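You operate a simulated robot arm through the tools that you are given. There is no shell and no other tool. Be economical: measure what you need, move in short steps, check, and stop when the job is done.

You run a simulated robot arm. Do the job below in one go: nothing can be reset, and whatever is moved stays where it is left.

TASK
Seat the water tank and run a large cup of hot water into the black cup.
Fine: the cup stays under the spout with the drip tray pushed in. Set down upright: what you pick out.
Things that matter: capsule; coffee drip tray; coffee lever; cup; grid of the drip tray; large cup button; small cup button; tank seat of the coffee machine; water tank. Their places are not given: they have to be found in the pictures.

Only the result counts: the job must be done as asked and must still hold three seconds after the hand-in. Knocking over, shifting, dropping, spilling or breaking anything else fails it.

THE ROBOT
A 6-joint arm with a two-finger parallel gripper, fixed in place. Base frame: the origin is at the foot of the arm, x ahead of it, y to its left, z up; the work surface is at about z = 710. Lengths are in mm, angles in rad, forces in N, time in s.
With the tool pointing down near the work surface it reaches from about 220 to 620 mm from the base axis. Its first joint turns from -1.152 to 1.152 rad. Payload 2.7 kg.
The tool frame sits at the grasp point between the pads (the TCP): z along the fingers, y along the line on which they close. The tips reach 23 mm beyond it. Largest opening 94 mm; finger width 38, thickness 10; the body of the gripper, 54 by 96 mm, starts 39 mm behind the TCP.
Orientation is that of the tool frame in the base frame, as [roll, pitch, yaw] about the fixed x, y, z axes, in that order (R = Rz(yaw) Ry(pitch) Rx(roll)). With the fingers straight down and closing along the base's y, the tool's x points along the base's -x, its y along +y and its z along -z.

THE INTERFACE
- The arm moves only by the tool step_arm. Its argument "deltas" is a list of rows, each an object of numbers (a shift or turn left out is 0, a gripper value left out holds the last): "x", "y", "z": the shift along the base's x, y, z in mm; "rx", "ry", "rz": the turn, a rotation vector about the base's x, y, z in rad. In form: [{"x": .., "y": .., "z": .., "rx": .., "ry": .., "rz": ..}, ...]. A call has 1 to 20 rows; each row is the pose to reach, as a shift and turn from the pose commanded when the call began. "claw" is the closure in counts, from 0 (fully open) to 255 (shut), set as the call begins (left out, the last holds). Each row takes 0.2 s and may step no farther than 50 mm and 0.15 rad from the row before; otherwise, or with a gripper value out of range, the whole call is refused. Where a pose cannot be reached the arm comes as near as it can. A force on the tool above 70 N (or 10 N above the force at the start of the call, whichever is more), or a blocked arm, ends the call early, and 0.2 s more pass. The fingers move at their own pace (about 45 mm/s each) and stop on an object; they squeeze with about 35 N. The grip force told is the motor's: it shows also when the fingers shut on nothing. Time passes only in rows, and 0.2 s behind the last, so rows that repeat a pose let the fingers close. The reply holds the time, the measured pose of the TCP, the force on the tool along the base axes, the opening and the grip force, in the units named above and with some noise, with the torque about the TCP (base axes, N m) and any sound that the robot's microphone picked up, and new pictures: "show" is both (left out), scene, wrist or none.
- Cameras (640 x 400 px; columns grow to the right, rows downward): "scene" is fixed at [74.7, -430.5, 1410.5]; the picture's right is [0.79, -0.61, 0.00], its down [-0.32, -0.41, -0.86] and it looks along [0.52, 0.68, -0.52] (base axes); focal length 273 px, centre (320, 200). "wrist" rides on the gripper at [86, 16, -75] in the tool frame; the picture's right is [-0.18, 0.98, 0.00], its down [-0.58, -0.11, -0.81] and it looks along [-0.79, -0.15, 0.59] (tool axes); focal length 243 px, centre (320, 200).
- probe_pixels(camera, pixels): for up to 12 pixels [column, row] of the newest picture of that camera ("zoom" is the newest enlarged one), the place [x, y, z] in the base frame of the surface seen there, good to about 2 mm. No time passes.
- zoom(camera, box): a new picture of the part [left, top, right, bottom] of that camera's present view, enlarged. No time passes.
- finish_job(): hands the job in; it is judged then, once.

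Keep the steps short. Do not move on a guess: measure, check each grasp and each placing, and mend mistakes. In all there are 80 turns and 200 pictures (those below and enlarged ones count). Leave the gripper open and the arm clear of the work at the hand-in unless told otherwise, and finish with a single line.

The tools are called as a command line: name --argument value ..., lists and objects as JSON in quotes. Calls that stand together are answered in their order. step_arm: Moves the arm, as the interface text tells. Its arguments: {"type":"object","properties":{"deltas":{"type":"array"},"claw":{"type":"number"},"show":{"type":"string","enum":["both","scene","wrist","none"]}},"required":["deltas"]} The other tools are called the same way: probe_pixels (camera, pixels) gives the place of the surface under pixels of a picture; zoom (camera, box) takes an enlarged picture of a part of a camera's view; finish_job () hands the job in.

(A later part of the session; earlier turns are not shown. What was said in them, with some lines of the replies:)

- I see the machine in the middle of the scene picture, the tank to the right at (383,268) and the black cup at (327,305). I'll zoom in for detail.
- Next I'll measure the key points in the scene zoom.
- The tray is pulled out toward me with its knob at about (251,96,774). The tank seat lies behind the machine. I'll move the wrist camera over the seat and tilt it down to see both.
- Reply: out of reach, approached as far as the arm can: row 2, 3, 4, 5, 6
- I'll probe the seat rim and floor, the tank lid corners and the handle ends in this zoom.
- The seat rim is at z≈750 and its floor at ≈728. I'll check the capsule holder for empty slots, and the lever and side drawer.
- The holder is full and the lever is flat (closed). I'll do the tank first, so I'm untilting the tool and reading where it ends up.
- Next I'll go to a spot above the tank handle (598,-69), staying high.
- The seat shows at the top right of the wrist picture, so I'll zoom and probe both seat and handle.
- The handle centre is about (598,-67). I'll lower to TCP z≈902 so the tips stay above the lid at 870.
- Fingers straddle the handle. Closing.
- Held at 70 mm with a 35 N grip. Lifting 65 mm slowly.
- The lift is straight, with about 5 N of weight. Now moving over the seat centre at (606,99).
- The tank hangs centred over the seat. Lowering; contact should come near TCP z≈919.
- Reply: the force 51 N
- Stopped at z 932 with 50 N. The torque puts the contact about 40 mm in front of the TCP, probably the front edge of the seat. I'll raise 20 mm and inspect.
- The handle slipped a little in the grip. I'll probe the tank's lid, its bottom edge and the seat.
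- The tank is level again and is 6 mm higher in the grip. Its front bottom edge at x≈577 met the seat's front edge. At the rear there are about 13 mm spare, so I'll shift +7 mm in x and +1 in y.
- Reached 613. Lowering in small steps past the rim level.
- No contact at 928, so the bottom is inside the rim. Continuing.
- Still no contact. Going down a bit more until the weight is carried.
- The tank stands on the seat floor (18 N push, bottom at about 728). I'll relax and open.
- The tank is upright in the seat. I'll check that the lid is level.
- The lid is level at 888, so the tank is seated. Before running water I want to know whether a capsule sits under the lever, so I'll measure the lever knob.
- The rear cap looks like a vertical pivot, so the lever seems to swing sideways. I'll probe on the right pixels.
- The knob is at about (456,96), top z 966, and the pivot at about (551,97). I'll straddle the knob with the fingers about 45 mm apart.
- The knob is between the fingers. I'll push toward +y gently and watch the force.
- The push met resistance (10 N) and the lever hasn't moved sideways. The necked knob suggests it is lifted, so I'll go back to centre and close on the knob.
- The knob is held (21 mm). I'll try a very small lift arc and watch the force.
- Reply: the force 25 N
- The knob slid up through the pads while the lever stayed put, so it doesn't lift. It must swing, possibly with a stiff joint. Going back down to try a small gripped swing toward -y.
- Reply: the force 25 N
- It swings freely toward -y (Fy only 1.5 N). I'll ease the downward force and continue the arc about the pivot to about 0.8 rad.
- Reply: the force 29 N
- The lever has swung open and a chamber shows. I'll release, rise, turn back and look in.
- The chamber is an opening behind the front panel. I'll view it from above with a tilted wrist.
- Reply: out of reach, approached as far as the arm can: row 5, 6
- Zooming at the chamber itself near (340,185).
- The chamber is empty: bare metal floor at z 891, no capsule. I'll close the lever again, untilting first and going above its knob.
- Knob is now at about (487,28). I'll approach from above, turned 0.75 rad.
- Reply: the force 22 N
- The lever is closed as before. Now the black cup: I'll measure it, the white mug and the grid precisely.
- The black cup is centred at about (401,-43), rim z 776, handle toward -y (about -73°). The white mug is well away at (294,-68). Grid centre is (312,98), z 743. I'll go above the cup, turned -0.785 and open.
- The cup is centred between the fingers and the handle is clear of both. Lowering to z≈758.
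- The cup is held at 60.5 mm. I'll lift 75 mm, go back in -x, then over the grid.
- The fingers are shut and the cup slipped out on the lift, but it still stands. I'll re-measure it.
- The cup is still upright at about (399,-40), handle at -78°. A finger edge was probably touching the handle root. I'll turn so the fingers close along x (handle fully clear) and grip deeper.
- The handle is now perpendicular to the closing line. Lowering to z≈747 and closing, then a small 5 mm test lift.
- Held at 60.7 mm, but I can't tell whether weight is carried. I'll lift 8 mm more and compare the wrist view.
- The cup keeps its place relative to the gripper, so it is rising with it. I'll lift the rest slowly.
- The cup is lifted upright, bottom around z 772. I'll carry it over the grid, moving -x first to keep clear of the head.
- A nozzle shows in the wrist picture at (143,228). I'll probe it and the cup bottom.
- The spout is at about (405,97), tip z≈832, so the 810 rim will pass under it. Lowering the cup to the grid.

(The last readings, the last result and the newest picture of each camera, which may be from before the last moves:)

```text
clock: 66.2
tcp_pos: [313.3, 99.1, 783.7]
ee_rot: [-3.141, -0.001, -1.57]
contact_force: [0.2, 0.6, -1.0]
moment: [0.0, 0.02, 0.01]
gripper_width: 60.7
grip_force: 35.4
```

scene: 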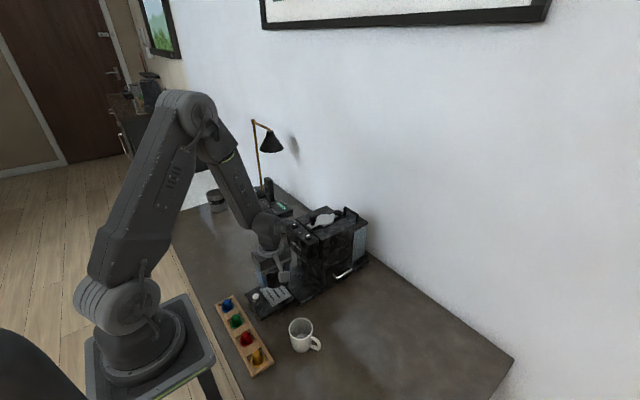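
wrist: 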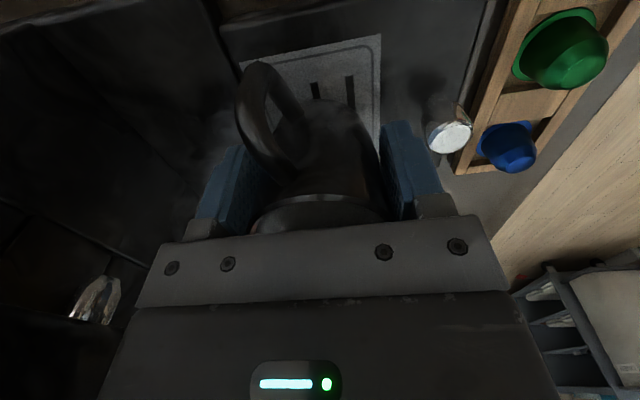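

No contact yet; lowering 1 mm at a time.

step_arm --deltas '[{"z": -1}, {"z": -2}, {"z": -3}, {"z": -3}]' --show "wrist"

zoom --camera "scene" --box '[250, 250, 330, 315]'

probe_pixels --camera "zoom" --pixels '[[205, 275], [215, 282], [220, 270], [200, 270], [215, 290]]'

```text
clock: 67.2
tcp_pos: [313.0, 100.2, 780.5]
ee_rot: [-3.14, 0.0, -1.569]
contact_force: [0.8, -5.7, 15.6]
moment: [-0.26, 0.21, 0.02]
gripper_width: 60.6
grip_force: 35.1
```

wrist: 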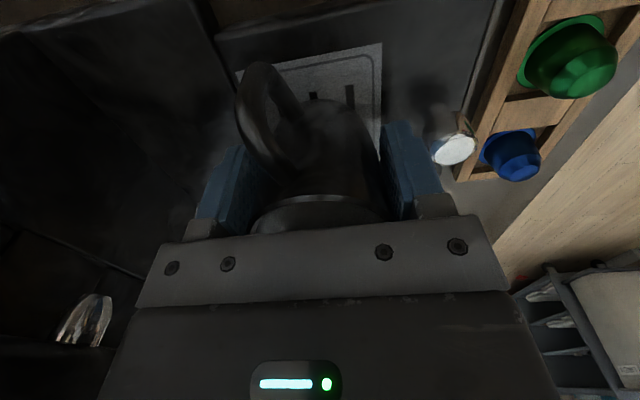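

```text
6.15 times, centred on (290, 282) of scene
```

zoom: 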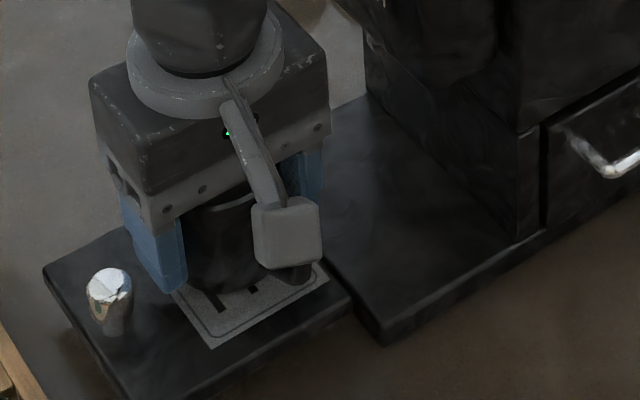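

```text
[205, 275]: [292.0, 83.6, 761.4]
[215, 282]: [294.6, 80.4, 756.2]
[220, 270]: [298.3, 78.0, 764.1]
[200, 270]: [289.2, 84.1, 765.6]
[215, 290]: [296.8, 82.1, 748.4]
```

The cup touches the grid (15 N up). I'll ease 1.5 mm, open to only about 70 mm since the tray knob is near, then rise.

step_arm --deltas '[{"z": 1.5}, {"z": 1.5}, {"z": 1.5}, {"z": 1.5}]' --claw 65 --show "none"

step_arm --deltas '[{"z": 8}, {"z": 20}, {"z": 40}, {"z": 70}, {"z": 110}, {"z": 150}, {"z": 150}]'

zoom --camera "scene" --box '[230, 230, 350, 320]'

```text
clock: 68.2
tcp_pos: [312.4, 100.4, 781.8]
ee_rot: [3.14, 0.0, -1.569]
contact_force: [0.1, -0.7, 0.4]
moment: [0.02, -0.01, 0.01]
gripper_width: 70.1
grip_force: 0.1
```

```text
clock: 69.8
tcp_pos: [313.9, 100.3, 931.2]
ee_rot: [3.141, -0.003, -1.569]
contact_force: [0.5, 0.7, 0.8]
moment: [0.01, 0.0, 0.01]
gripper_width: 70.0
grip_force: 0.2
```

scene: 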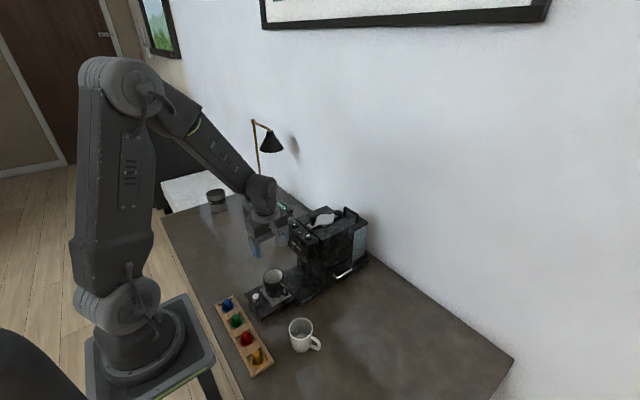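
wrist: 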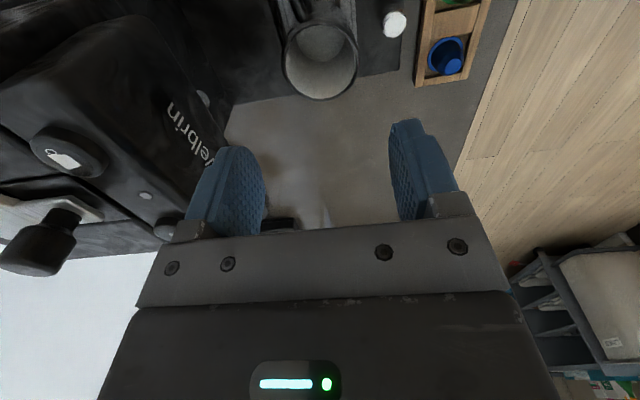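

```text
4.44 times, centred on (290, 275) of scene
```

zoom: 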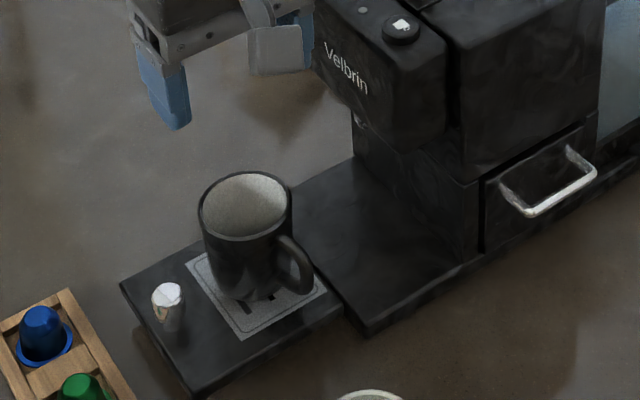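

probe_pixels --camera "zoom" --pixels '[[202, 210], [291, 205], [246, 173], [243, 238], [312, 285], [168, 290], [168, 310], [155, 297], [182, 297], [168, 325]]'

```text
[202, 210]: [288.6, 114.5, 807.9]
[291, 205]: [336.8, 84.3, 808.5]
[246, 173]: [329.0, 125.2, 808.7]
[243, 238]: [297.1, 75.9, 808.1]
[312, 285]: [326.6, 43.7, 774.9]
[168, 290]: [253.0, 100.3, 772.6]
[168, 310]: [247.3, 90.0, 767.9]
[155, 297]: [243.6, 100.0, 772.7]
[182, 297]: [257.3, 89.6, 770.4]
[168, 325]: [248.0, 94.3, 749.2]
```

The cup stands upright at (313,100). The tray knob is at (251,97), z 743–773. I'll turn so the fingers close along y, and straddle the knob.

step_arm --deltas '[{"rz": -0.14}, {"x": -8, "rz": -0.28}, {"x": -16, "rz": -0.42}, {"x": -24, "rz": -0.56}, {"x": -32, "rz": -0.7}, {"x": -40, "rz": -0.84}, {"x": -48, "rz": -0.98}, {"x": -56, "y": -1, "rz": -1.12}, {"x": -63, "y": -3, "rz": -1.26}, {"x": -63, "y": -3, "rz": -1.4}, {"x": -63, "y": -3, "rz": -1.54}, {"x": -63, "y": -3, "rz": -1.571}, {"x": -63, "y": -3, "z": -40, "rz": -1.571}, {"x": -63, "y": -3, "z": -80, "rz": -1.571}, {"x": -63, "y": -3, "z": -100, "rz": -1.571}, {"x": -63, "y": -3, "z": -100, "rz": -1.571}]' --claw 133

zoom --camera "scene" --box '[220, 230, 340, 320]'

```text
clock: 73.2
tcp_pos: [249.0, 97.3, 831.4]
ee_rot: [-3.141, 0.0, -3.141]
contact_force: [-0.8, -0.3, 0.0]
moment: [-0.03, -0.01, -0.03]
gripper_width: 44.8
grip_force: 0.0
```

scene: 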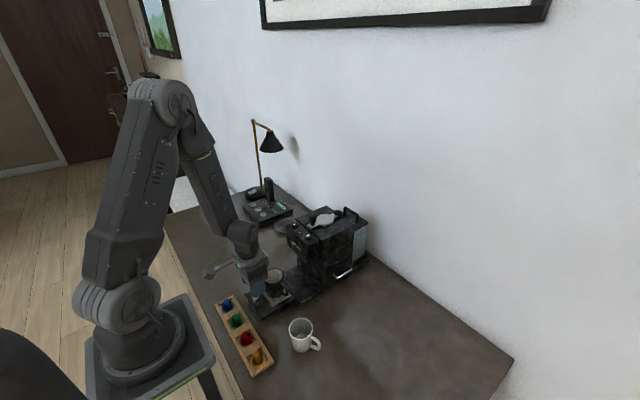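
wrist: 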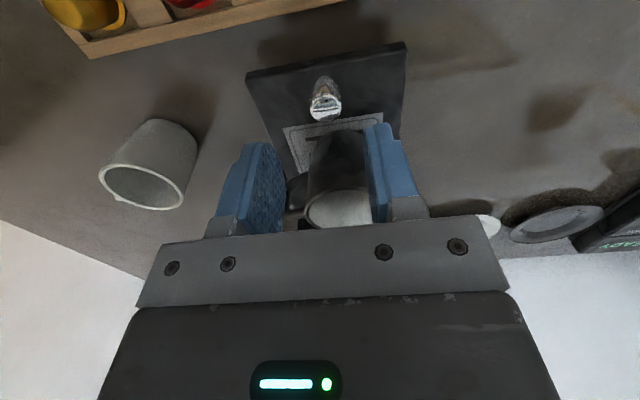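

```text
4.44 times, centred on (280, 275) of scene
```

zoom: 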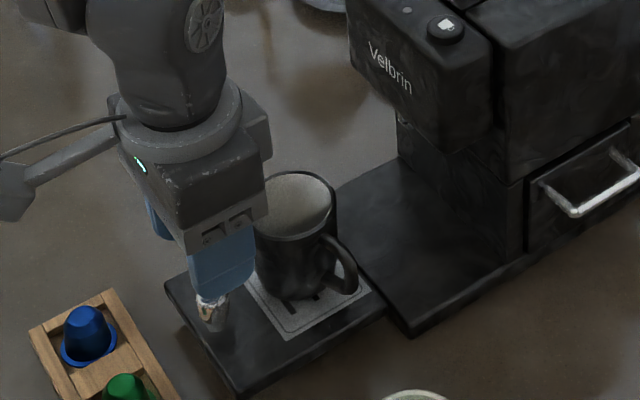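

The knob is between the fingers and the cup is behind them with clearance. Lowering and gripping the knob.

step_arm --deltas '[{"x": -2, "z": -20}, {"x": -2, "z": -40}, {"x": -2, "z": -52}, {"x": -2, "z": -58}, {"x": -2, "z": -58}]' --show "none"

step_arm --deltas '[{}, {}, {}, {}]' --claw 255

zoom --camera "scene" --box '[220, 230, 340, 320]'

```text
clock: 74.4
tcp_pos: [247.4, 96.3, 774.5]
ee_rot: [-3.141, 0.001, 3.142]
contact_force: [0.4, 1.0, -1.4]
moment: [-0.02, 0.0, -0.03]
gripper_width: 45.0
grip_force: 0.0
```

```text
clock: 75.4
tcp_pos: [251.3, 99.9, 775.3]
ee_rot: [3.139, 0.009, -3.137]
contact_force: [-2.1, 45.0, -13.4]
moment: [0.66, 0.21, 0.27]
gripper_width: 20.2
grip_force: 45.4
```

scene: 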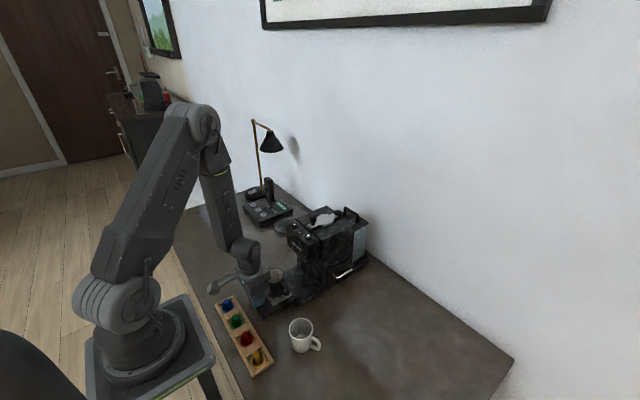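
wrist: 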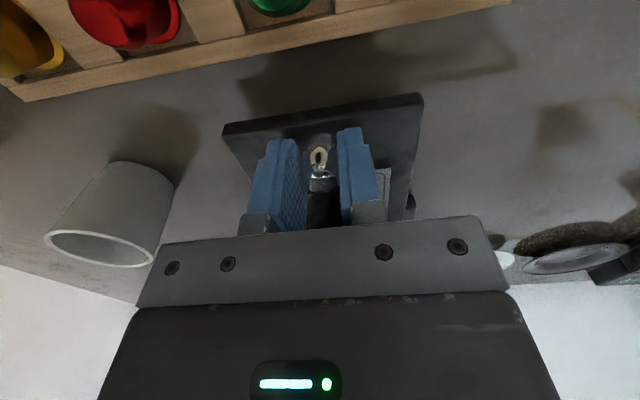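

```text
4.44 times, centred on (280, 275) of scene
```

zoom: 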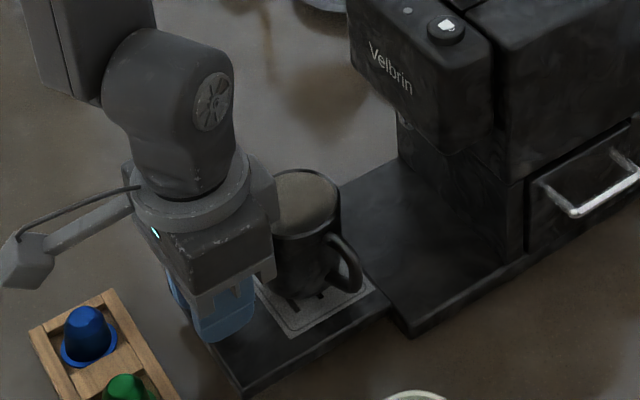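

The grip pushes 45 N sideways, so the knob centre is a few mm further +y. I'll shift the arm +y to relax.

step_arm --deltas '[{"x": 1, "y": 2}, {"x": 2, "y": 4}, {"x": 2, "y": 4}]' --show "none"

```text
clock: 76.2
tcp_pos: [250.7, 99.5, 773.5]
ee_rot: [3.141, 0.001, 3.141]
contact_force: [0.2, 11.6, 29.7]
moment: [0.3, -0.76, -0.03]
gripper_width: 20.0
grip_force: 44.5
```

step_arm --deltas '[{"y": 0.5, "z": 1}, {"x": 1, "y": 1, "z": 1.5}, {"x": 3, "y": 1, "z": 1.5}, {"x": 6, "y": 1, "z": 1.5}, {"x": 10, "y": 1, "z": 1.5}, {"x": 13, "y": 1, "z": 1.5}, {"x": 15, "y": 1, "z": 1.5}, {"x": 15, "y": 1, "z": 1.5}]'

zoom --camera "scene" --box '[220, 230, 340, 320]'

```text
clock: 78.0
tcp_pos: [265.6, 99.7, 774.9]
ee_rot: [-3.138, -0.007, 3.142]
contact_force: [-0.8, -21.7, -32.6]
moment: [-0.25, 0.52, -0.05]
gripper_width: 20.2
grip_force: 44.0
```

scene: 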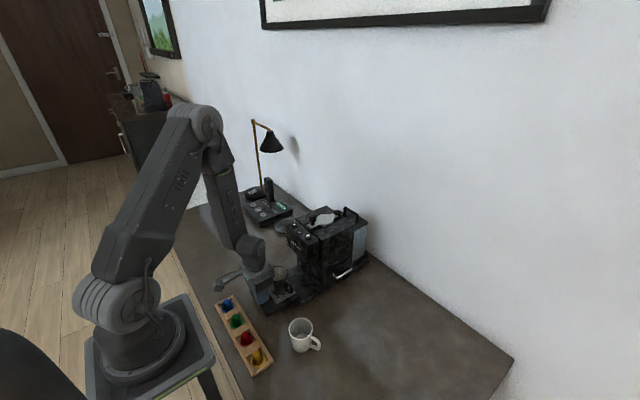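
wrist: 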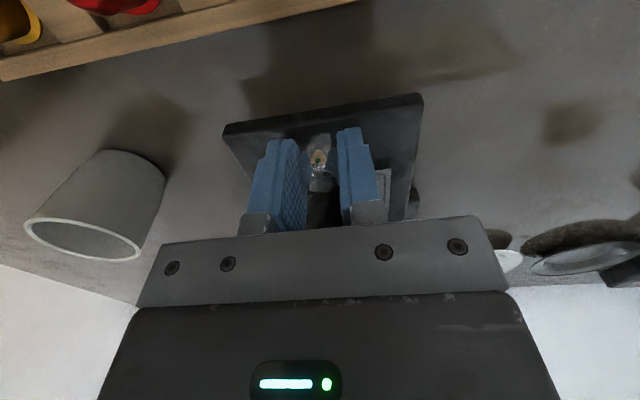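

```text
4.44 times, centred on (280, 275) of scene
```

zoom: 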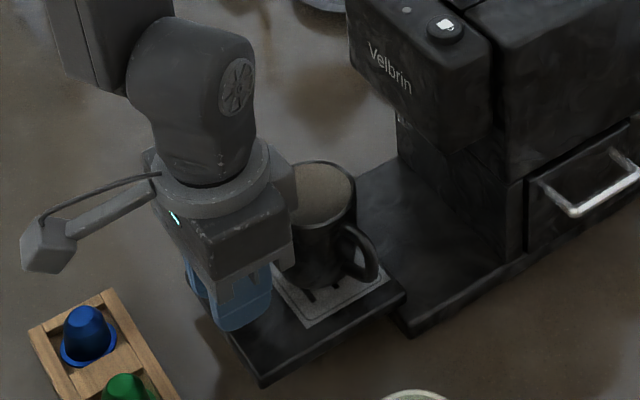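

The tray and cup move together. Easing the vertical and side strain and continuing 60 mm slowly.

step_arm --deltas '[{"x": 2, "y": -0.8, "z": -0.9}, {"x": 6, "y": -0.8, "z": -0.9}, {"x": 11, "y": -0.8, "z": -0.9}, {"x": 16, "y": -0.8, "z": -0.9}, {"x": 21, "y": -0.8, "z": -0.9}, {"x": 26, "y": -0.8, "z": -0.9}, {"x": 31, "y": -0.8, "z": -0.9}, {"x": 36, "y": -0.8, "z": -0.9}, {"x": 41, "y": -0.8, "z": -0.9}, {"x": 46, "y": -0.8, "z": -0.9}, {"x": 51, "y": -0.8, "z": -0.9}, {"x": 55, "y": -0.8, "z": -0.9}, {"x": 58, "y": -0.8, "z": -0.9}, {"x": 60, "y": -0.8, "z": -0.9}, {"x": 60, "y": -0.8, "z": -0.9}]'

zoom --camera "scene" --box '[240, 220, 360, 310]'

```text
clock: 81.2
tcp_pos: [326.1, 100.1, 774.7]
ee_rot: [3.139, -0.003, 3.141]
contact_force: [1.2, -28.6, 10.2]
moment: [-0.5, -1.14, -0.1]
gripper_width: 20.0
grip_force: 45.3
```

scene: 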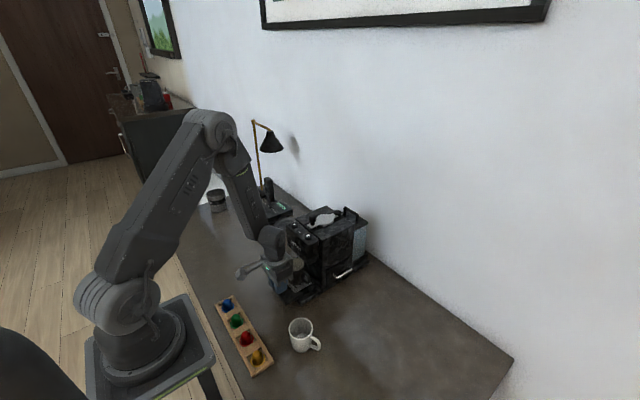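
wrist: 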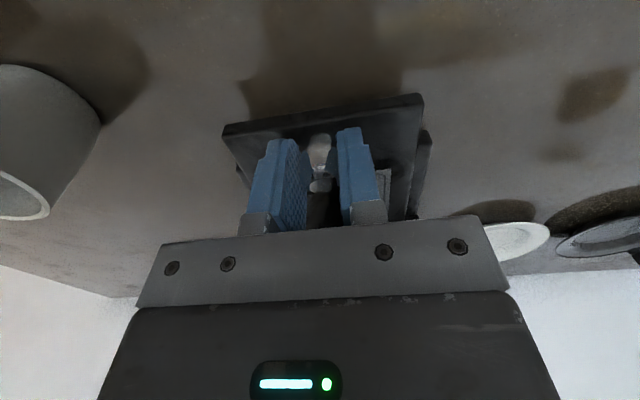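

```text
4.44 times, centred on (300, 265) of scene
```

zoom: 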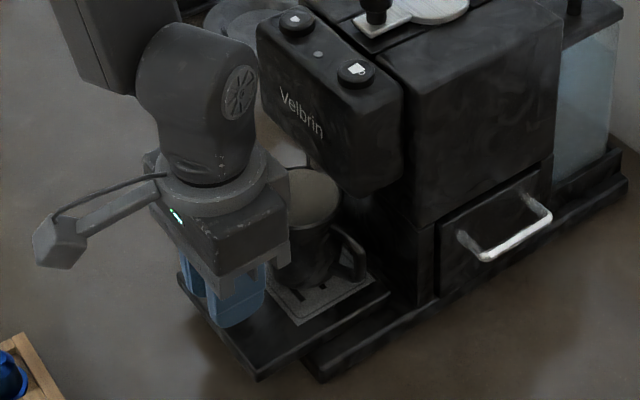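

About 20 mm remain, and the wrist would come close to the machine head. I'll release the knob and push it from behind with shut fingers instead.

step_arm --deltas '[{"y": -0.7}, {"y": -0.7}, {"y": -0.7}, {"y": -0.7, "z": 20}, {"y": -0.7, "z": 50}, {"x": -25, "y": -0.7, "z": 50}, {"x": -50, "y": -0.7, "z": 50}, {"x": -50, "y": -0.7, "z": 50}]' --claw 130 --show "none"

step_arm --deltas '[{}, {}, {}, {}]' --claw 255

zoom --camera "scene" --box '[240, 220, 360, 310]'

```text
clock: 83.0
tcp_pos: [277.0, 101.5, 825.9]
ee_rot: [3.14, 0.001, 3.141]
contact_force: [0.5, 0.8, 0.6]
moment: [-0.01, -0.03, -0.02]
gripper_width: 45.9
grip_force: 0.0
```

```text
clock: 84.0
tcp_pos: [276.7, 100.0, 824.3]
ee_rot: [3.141, -0.002, 3.141]
contact_force: [-0.9, -0.4, 0.0]
moment: [0.02, 0.01, 0.0]
gripper_width: 0.0
grip_force: 35.3
```

scene: 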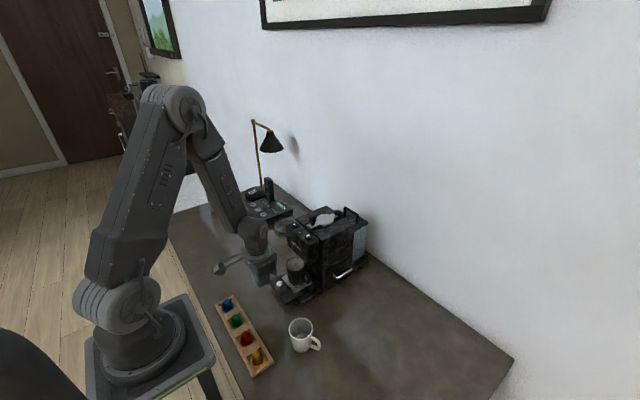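
wrist: 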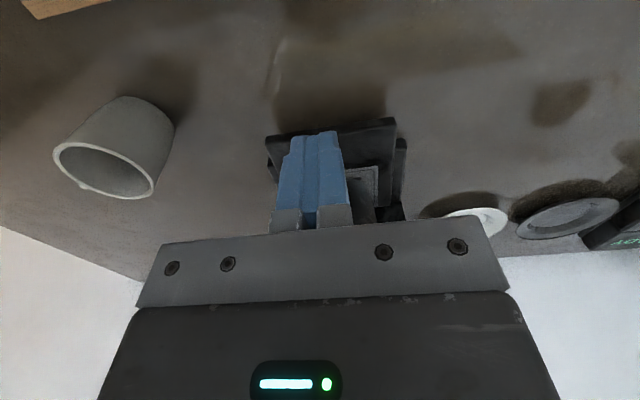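

```text
4.44 times, centred on (300, 265) of scene
```

zoom: 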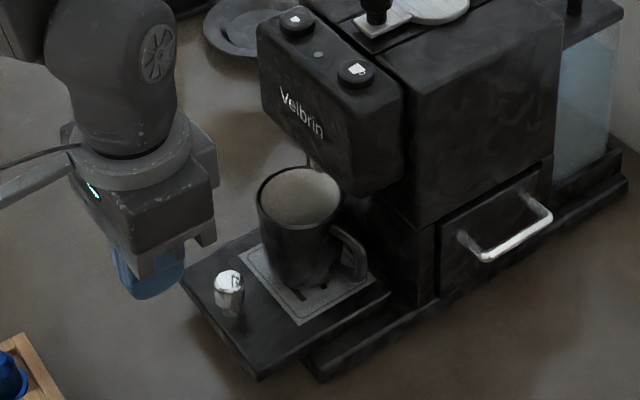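

probe_pixels --camera "zoom" --pixels '[[228, 278], [228, 300], [216, 290], [243, 290], [260, 200], [341, 195], [300, 170], [298, 228], [385, 295], [320, 365], [375, 240], [183, 285]]'

```text
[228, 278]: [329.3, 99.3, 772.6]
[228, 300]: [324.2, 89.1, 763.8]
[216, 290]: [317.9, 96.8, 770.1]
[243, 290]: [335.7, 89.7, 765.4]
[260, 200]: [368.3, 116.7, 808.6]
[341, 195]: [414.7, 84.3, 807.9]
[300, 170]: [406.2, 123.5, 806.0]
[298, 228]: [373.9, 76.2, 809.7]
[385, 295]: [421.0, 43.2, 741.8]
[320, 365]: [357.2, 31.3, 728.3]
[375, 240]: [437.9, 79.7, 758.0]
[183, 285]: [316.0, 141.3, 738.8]
```

Tray has moved 77 mm; the cup is at (391,100), tray rear edge at 421 and the column at 438. Lowering behind the knob and pushing about 17 mm until it stops.

step_arm --deltas '[{"y": -2, "z": -20}, {"y": -2, "z": -40}, {"y": -2, "z": -54}, {"x": 8, "y": -2, "z": -54}, {"x": 14, "y": -2, "z": -54}, {"x": 18, "y": -2, "z": -54}, {"x": 21, "y": -2, "z": -54}, {"x": 24, "y": -2, "z": -54}, {"x": 27, "y": -2, "z": -54}, {"x": 30, "y": -2, "z": -54}, {"x": 33, "y": -2, "z": -54}, {"x": 33, "y": -2, "z": -54}]'

zoom --camera "scene" --box '[240, 220, 360, 310]'

```text
clock: 86.6
tcp_pos: [306.5, 97.3, 770.1]
ee_rot: [-3.14, -0.004, -3.14]
contact_force: [-12.4, 5.0, 5.2]
moment: [0.0, -0.09, 0.13]
gripper_width: 0.0
grip_force: 35.1
```

scene: 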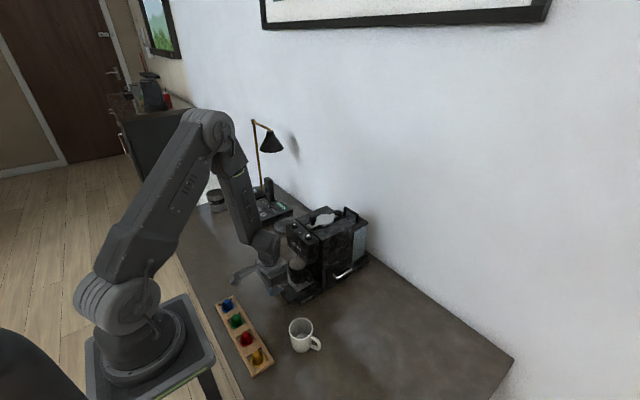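
wrist: 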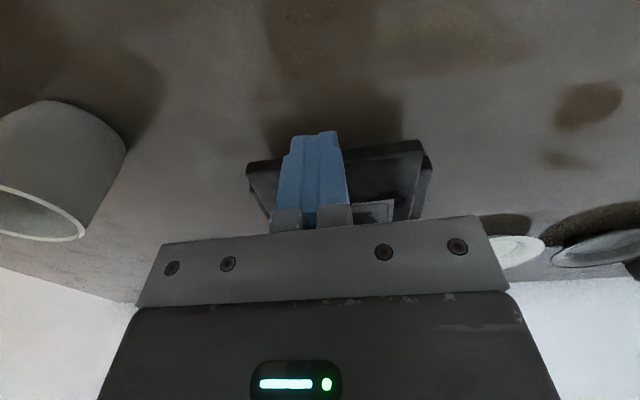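

```text
4.44 times, centred on (300, 265) of scene
```

zoom: 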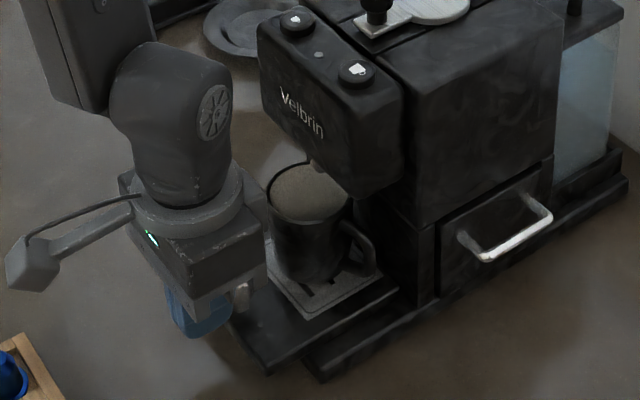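

The tray slides with about 12 N. Continuing in small steps.

step_arm --deltas '[{"x": 2}, {"x": 4}, {"x": 6}, {"x": 7}, {"x": 8}, {"x": 8}]' --show "none"

zoom --camera "scene" --box '[240, 220, 360, 310]'

probe_pixels --camera "zoom" --pixels '[[398, 280], [405, 275], [250, 280], [357, 190], [275, 200], [320, 365], [412, 300]]'

```text
clock: 87.7
tcp_pos: [306.4, 95.9, 770.2]
ee_rot: [-3.13, -0.026, -3.138]
contact_force: [-10.5, 2.6, 0.5]
moment: [-0.01, -0.03, 0.08]
gripper_width: 0.3
grip_force: 34.9
stopped in row 5: the force on the tool passed its limit at 72 N (the readings are from after the stop); the commanded pose is now the measured one
```

```text
4.44 times, centred on (300, 265) of scene
```

zoom: 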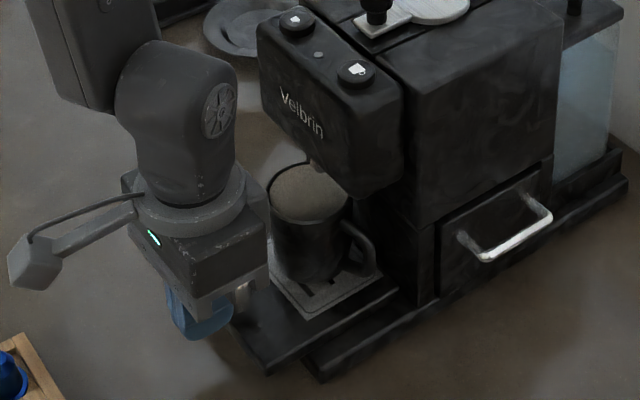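

```text
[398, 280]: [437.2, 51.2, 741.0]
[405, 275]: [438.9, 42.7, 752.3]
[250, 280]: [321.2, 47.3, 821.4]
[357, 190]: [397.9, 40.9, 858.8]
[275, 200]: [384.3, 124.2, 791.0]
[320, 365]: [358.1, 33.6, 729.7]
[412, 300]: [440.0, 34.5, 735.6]
```

The tray hit its stop: its rear edge at 437 meets the column at 439. The machine hasn't moved. I'll back off, rise and check the cup under the spout.

step_arm --deltas '[{"x": -10, "ry": 0.01}, {"x": -30, "ry": 0.026}, {"x": -40, "z": 30, "ry": 0.026}, {"x": -40, "z": 75, "ry": 0.026}, {"x": -40, "z": 120, "ry": 0.026}, {"x": -40, "z": 165, "ry": 0.026}, {"x": -40, "z": 210, "ry": 0.026}, {"x": -40, "z": 250, "ry": 0.026}, {"x": -40, "z": 250, "ry": 0.026}]'

zoom --camera "scene" --box '[260, 210, 360, 300]'

```text
clock: 89.7
tcp_pos: [269.1, 94.4, 1023.0]
ee_rot: [-3.131, -0.049, -3.139]
contact_force: [0.5, 0.5, 0.0]
moment: [0.0, 0.01, 0.01]
gripper_width: 0.2
grip_force: 34.7
```

scene: 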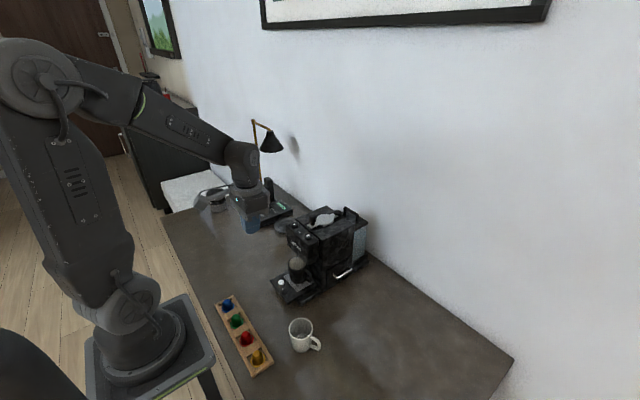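
wrist: 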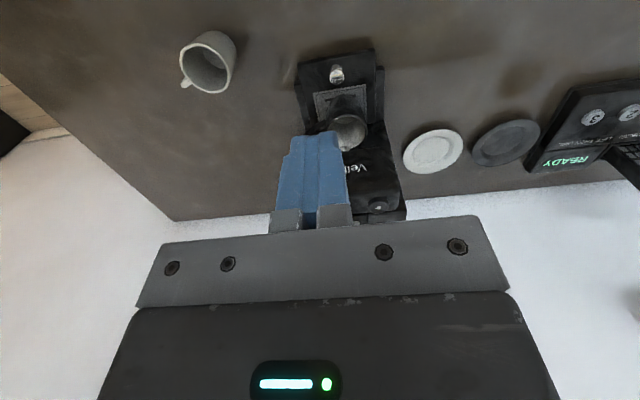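

```text
4.44 times, centred on (310, 255) of scene
```

zoom: 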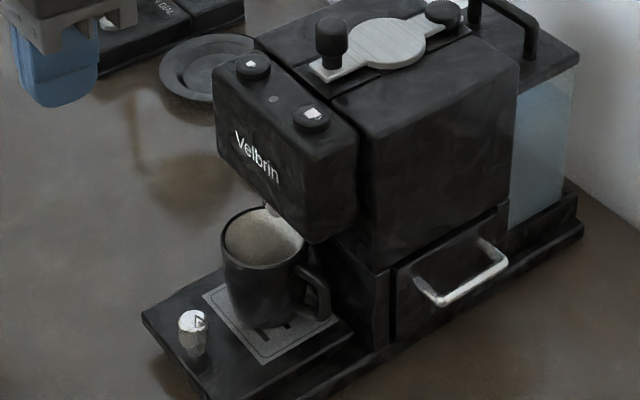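

The cup stands upright under the spout. I'll check positions and measure the large button at zoom (312,115).

probe_pixels --camera "zoom" --pixels '[[312, 108], [297, 118], [329, 120], [312, 128], [253, 65], [273, 98], [193, 320], [224, 245], [305, 245], [268, 208], [350, 330], [262, 268]]'

```text
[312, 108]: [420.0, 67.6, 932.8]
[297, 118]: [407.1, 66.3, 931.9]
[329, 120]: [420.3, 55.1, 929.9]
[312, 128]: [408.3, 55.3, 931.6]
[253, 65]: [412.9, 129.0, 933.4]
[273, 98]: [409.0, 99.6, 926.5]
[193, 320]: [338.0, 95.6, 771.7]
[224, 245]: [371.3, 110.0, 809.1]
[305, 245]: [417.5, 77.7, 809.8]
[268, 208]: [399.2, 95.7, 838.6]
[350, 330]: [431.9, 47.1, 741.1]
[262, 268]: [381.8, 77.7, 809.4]
```

zoom --camera "scene" --box '[275, 250, 335, 300]'

probe_pixels --camera "zoom" --pixels '[[60, 120], [80, 160], [180, 90], [240, 165], [160, 210], [330, 210], [350, 180], [420, 250], [300, 170], [120, 60], [45, 220], [160, 345]]'

```text
8.00 times, centred on (305, 275) of scene
```

zoom: 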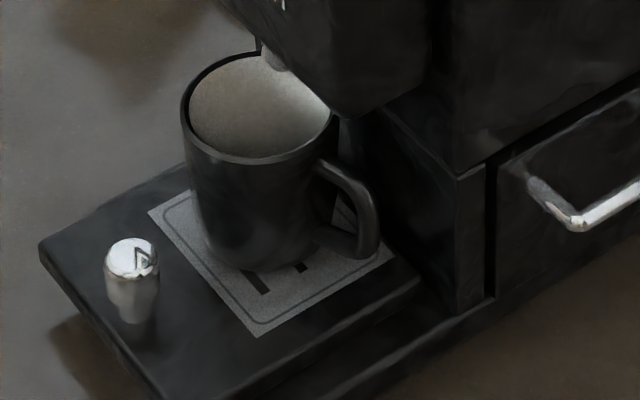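

```text
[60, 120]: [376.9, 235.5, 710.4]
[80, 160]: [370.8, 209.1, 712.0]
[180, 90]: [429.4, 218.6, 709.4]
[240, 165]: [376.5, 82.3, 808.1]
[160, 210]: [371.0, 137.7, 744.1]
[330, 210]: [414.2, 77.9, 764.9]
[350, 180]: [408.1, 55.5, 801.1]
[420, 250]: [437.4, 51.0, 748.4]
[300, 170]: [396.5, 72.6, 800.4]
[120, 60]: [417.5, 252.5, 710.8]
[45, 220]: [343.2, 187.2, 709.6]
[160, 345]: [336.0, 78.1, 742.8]
```

probe_pixels --camera "zoom" --pixels '[[150, 212], [260, 333], [388, 250], [46, 245], [414, 280], [430, 270], [184, 110], [245, 163], [325, 140], [205, 72], [378, 235], [270, 65]]'

```text
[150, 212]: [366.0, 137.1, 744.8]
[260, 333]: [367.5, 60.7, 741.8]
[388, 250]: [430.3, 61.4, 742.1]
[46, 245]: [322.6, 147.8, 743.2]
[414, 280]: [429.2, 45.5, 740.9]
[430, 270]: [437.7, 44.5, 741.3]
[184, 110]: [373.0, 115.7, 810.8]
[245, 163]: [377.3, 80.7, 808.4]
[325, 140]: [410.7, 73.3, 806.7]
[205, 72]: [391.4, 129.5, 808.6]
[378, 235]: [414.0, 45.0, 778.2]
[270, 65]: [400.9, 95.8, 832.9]
```

The grid centre is now x 398, the cup centre about (400,99), and the nozzle at (401–405,96), all lined up with the tray on its stop. Now the large cup button at about (414,61), top z 932. I'll go above it with shut fingers and straighten the tool.

step_arm --deltas '[{"x": 35, "y": -6, "ry": -0.025}, {"x": 75, "y": -15, "rx": 0.01, "ry": -0.049}, {"x": 115, "y": -25, "rx": 0.01, "ry": -0.049}, {"x": 145, "y": -33, "rx": 0.01, "ry": -0.049}, {"x": 145, "y": -33, "z": -20, "rx": 0.01, "ry": -0.049}, {"x": 145, "y": -33, "z": -45, "rx": 0.01, "ry": -0.049}, {"x": 145, "y": -33, "z": -45, "rx": 0.01, "ry": -0.049}]'

zoom --camera "scene" --box '[260, 190, 360, 260]'

zoom --camera "wrist" --box '[230, 60, 430, 230]'

```text
clock: 91.3
tcp_pos: [413.9, 62.7, 974.7]
ee_rot: [-3.14, 0.001, -3.139]
contact_force: [-0.2, -0.6, -0.7]
moment: [0.01, 0.02, 0.0]
gripper_width: 0.1
grip_force: 34.8
```

scene: 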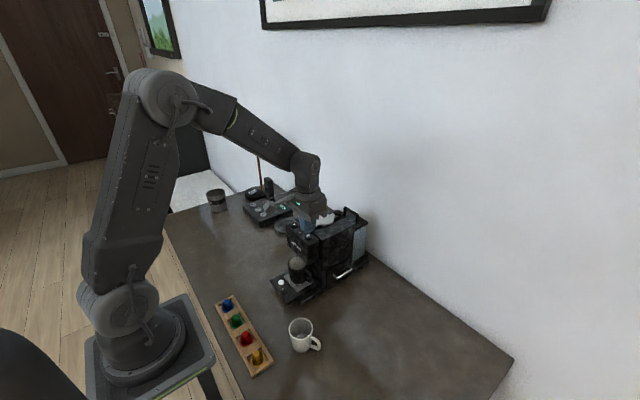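
wrist: 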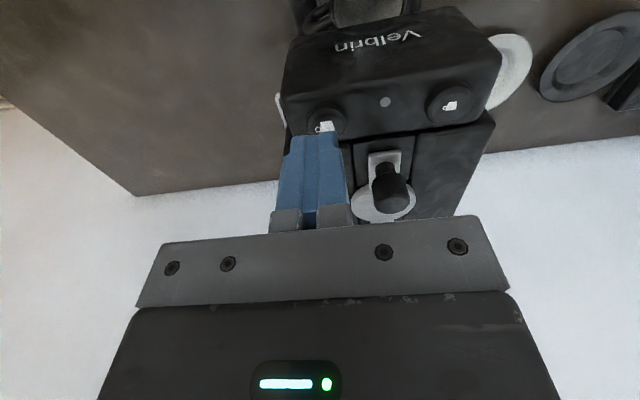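

```text
5.71 times, centred on (310, 225) of scene
```

zoom: 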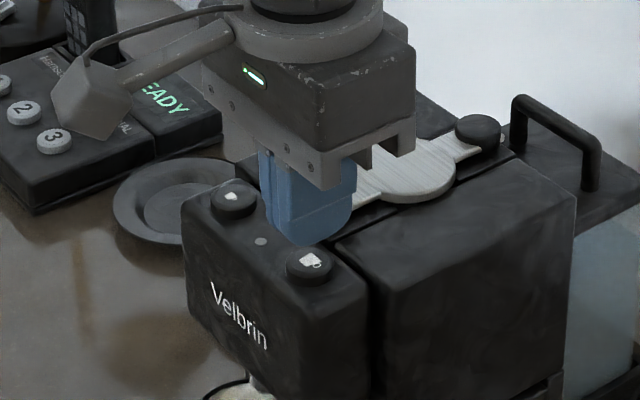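

```text
2.35 times, centred on (330, 145) of wrist
```

zoom: 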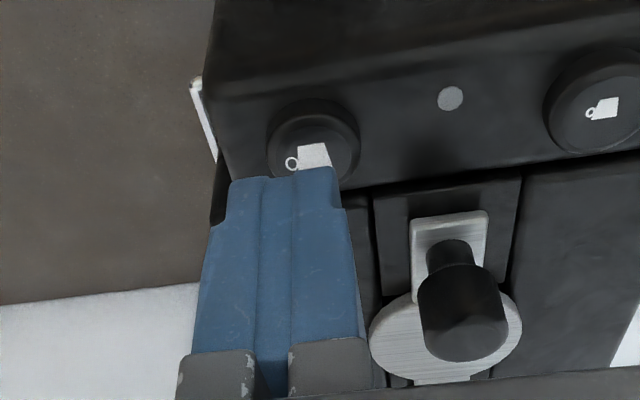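

The fingertips are above the large button. Pressing down slowly.

step_arm --deltas '[{"z": -8}, {"z": -14}, {"z": -18}, {"z": -20}, {"z": -21}, {"z": -22}]' --show "none"

```text
clock: 92.7
tcp_pos: [413.1, 62.9, 953.6]
ee_rot: [3.14, 0.001, -3.138]
contact_force: [-0.8, 0.1, 0.6]
moment: [-0.02, -0.01, 0.04]
gripper_width: 0.1
grip_force: 34.6
heard: click
```

A click was heard. I'll release upward and watch the machine.

step_arm --deltas '[{"z": 10}, {"z": 30}, {"z": 50}, {"z": 50}]' --show "both"

zoom --camera "scene" --box '[265, 215, 345, 295]'

```text
clock: 93.7
tcp_pos: [415.1, 61.7, 1003.4]
ee_rot: [-3.141, 0.002, -3.137]
contact_force: [0.2, 0.3, -0.3]
moment: [0.02, -0.02, 0.0]
gripper_width: 0.0
grip_force: 35.6
```

scene: 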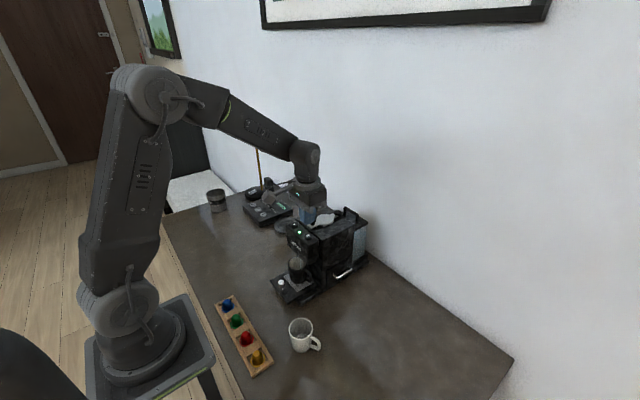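
wrist: 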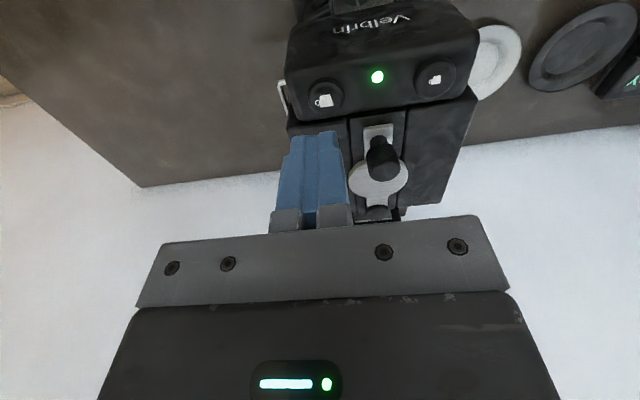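

```text
5.00 times, centred on (305, 255) of scene
```

zoom: 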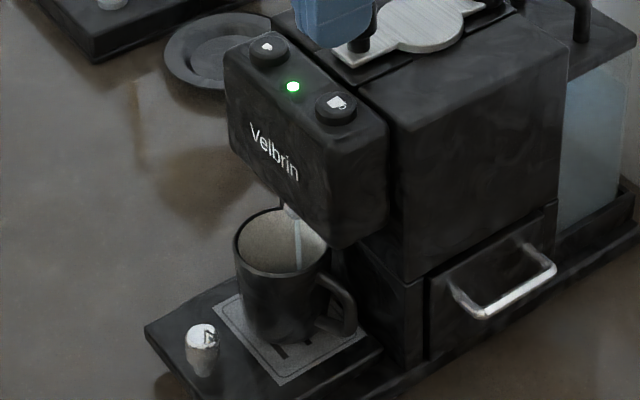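

The light is green and clear water is running into the cup. I'll move the arm clear, open the gripper and wait.

step_arm --deltas '[{"x": -20, "z": 30}, {"x": -50, "z": 70}, {"x": -80, "z": 110}, {"x": -110, "z": 150}, {"x": -110, "z": 150}, {"x": -110, "z": 150}, {"x": -110, "z": 150}, {"x": -110, "z": 150}, {"x": -110, "z": 150}, {"x": -110, "z": 150}, {"x": -110, "z": 150}, {"x": -110, "z": 150}, {"x": -110, "z": 150}, {"x": -110, "z": 150}, {"x": -110, "z": 150}, {"x": -110, "z": 150}, {"x": -110, "z": 150}, {"x": -110, "z": 150}, {"x": -110, "z": 150}, {"x": -110, "z": 150}]' --claw 0 --show "none"

zoom --camera "scene" --box '[265, 215, 345, 295]'

```text
clock: 97.9
tcp_pos: [303.6, 63.4, 1151.4]
ee_rot: [3.141, 0.0, -3.138]
contact_force: [0.8, 0.7, 0.6]
moment: [0.01, 0.02, 0.03]
gripper_width: 94.1
grip_force: 0.1
```

```text
5.00 times, centred on (305, 255) of scene
```

zoom: 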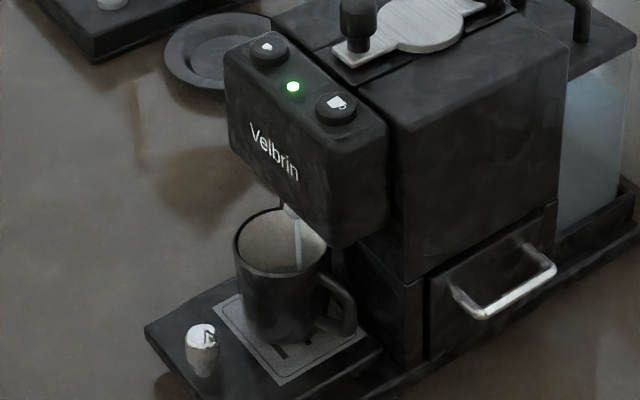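

Still running. Waiting some more.

step_arm --deltas '[{}, {}, {}, {}, {}, {}, {}, {}, {}, {}, {}, {}, {}, {}, {}, {}, {}, {}, {}, {}]' --show "none"

step_arm --deltas '[{}, {}, {}, {}, {}, {}, {}, {}, {}, {}, {}, {}, {}, {}, {}, {}, {}, {}, {}, {}]' --show "none"

zoom --camera "scene" --box '[265, 215, 345, 295]'

```text
clock: 102.1
tcp_pos: [303.1, 63.2, 1151.6]
ee_rot: [-3.139, 0.001, -3.137]
contact_force: [-0.1, 0.0, 1.0]
moment: [-0.03, 0.0, -0.03]
gripper_width: 93.9
grip_force: 0.0
```

```text
clock: 106.3
tcp_pos: [303.5, 64.4, 1151.5]
ee_rot: [3.14, 0.002, -3.139]
contact_force: [0.2, -0.6, 0.0]
moment: [0.01, -0.02, -0.01]
gripper_width: 93.7
grip_force: 0.2
```

```text
5.00 times, centred on (305, 255) of scene
```

zoom: 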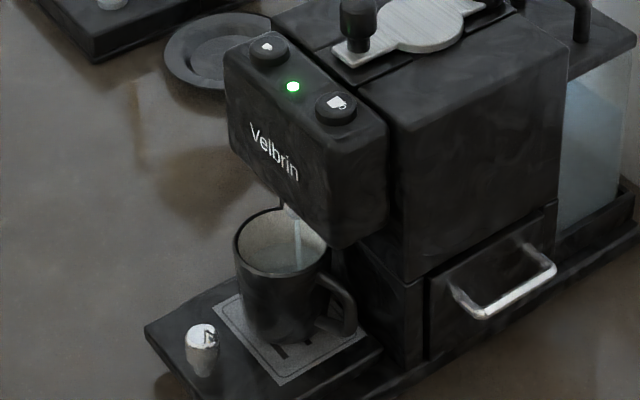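

The water level is rising and the light is still green. Waiting on.

step_arm --deltas '[{}, {}, {}, {}, {}, {}, {}, {}, {}, {}, {}, {}, {}, {}, {}, {}, {}, {}, {}, {}]' --show "none"

step_arm --deltas '[{}, {}, {}, {}, {}, {}, {}, {}, {}, {}, {}, {}, {}, {}, {}, {}, {}, {}, {}, {}]' --show "none"

zoom --camera "scene" --box '[265, 215, 345, 295]'

```text
clock: 110.5
tcp_pos: [304.5, 63.5, 1150.8]
ee_rot: [3.141, 0.002, -3.138]
contact_force: [0.3, -0.8, -0.7]
moment: [0.0, 0.01, 0.01]
gripper_width: 94.1
grip_force: 0.1
```

```text
clock: 114.7
tcp_pos: [304.3, 63.5, 1150.7]
ee_rot: [3.141, 0.0, -3.139]
contact_force: [0.1, -0.5, 0.5]
moment: [0.03, 0.01, 0.0]
gripper_width: 93.8
grip_force: 0.2
```

```text
5.00 times, centred on (305, 255) of scene
```

zoom: 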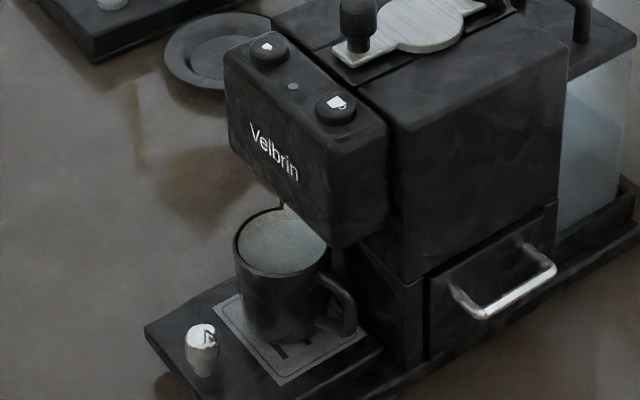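

The light is off, the stream has stopped, and the cup is full under the spout. The tray is in, the tank is seated, and the gripper is open and clear. Handing in.

finish_job

```text
The job is handed in.
```

The water tank is seated, and a large cup of hot water has been run into the black cup, which stands upright under the spout with the drip tray pushed in.
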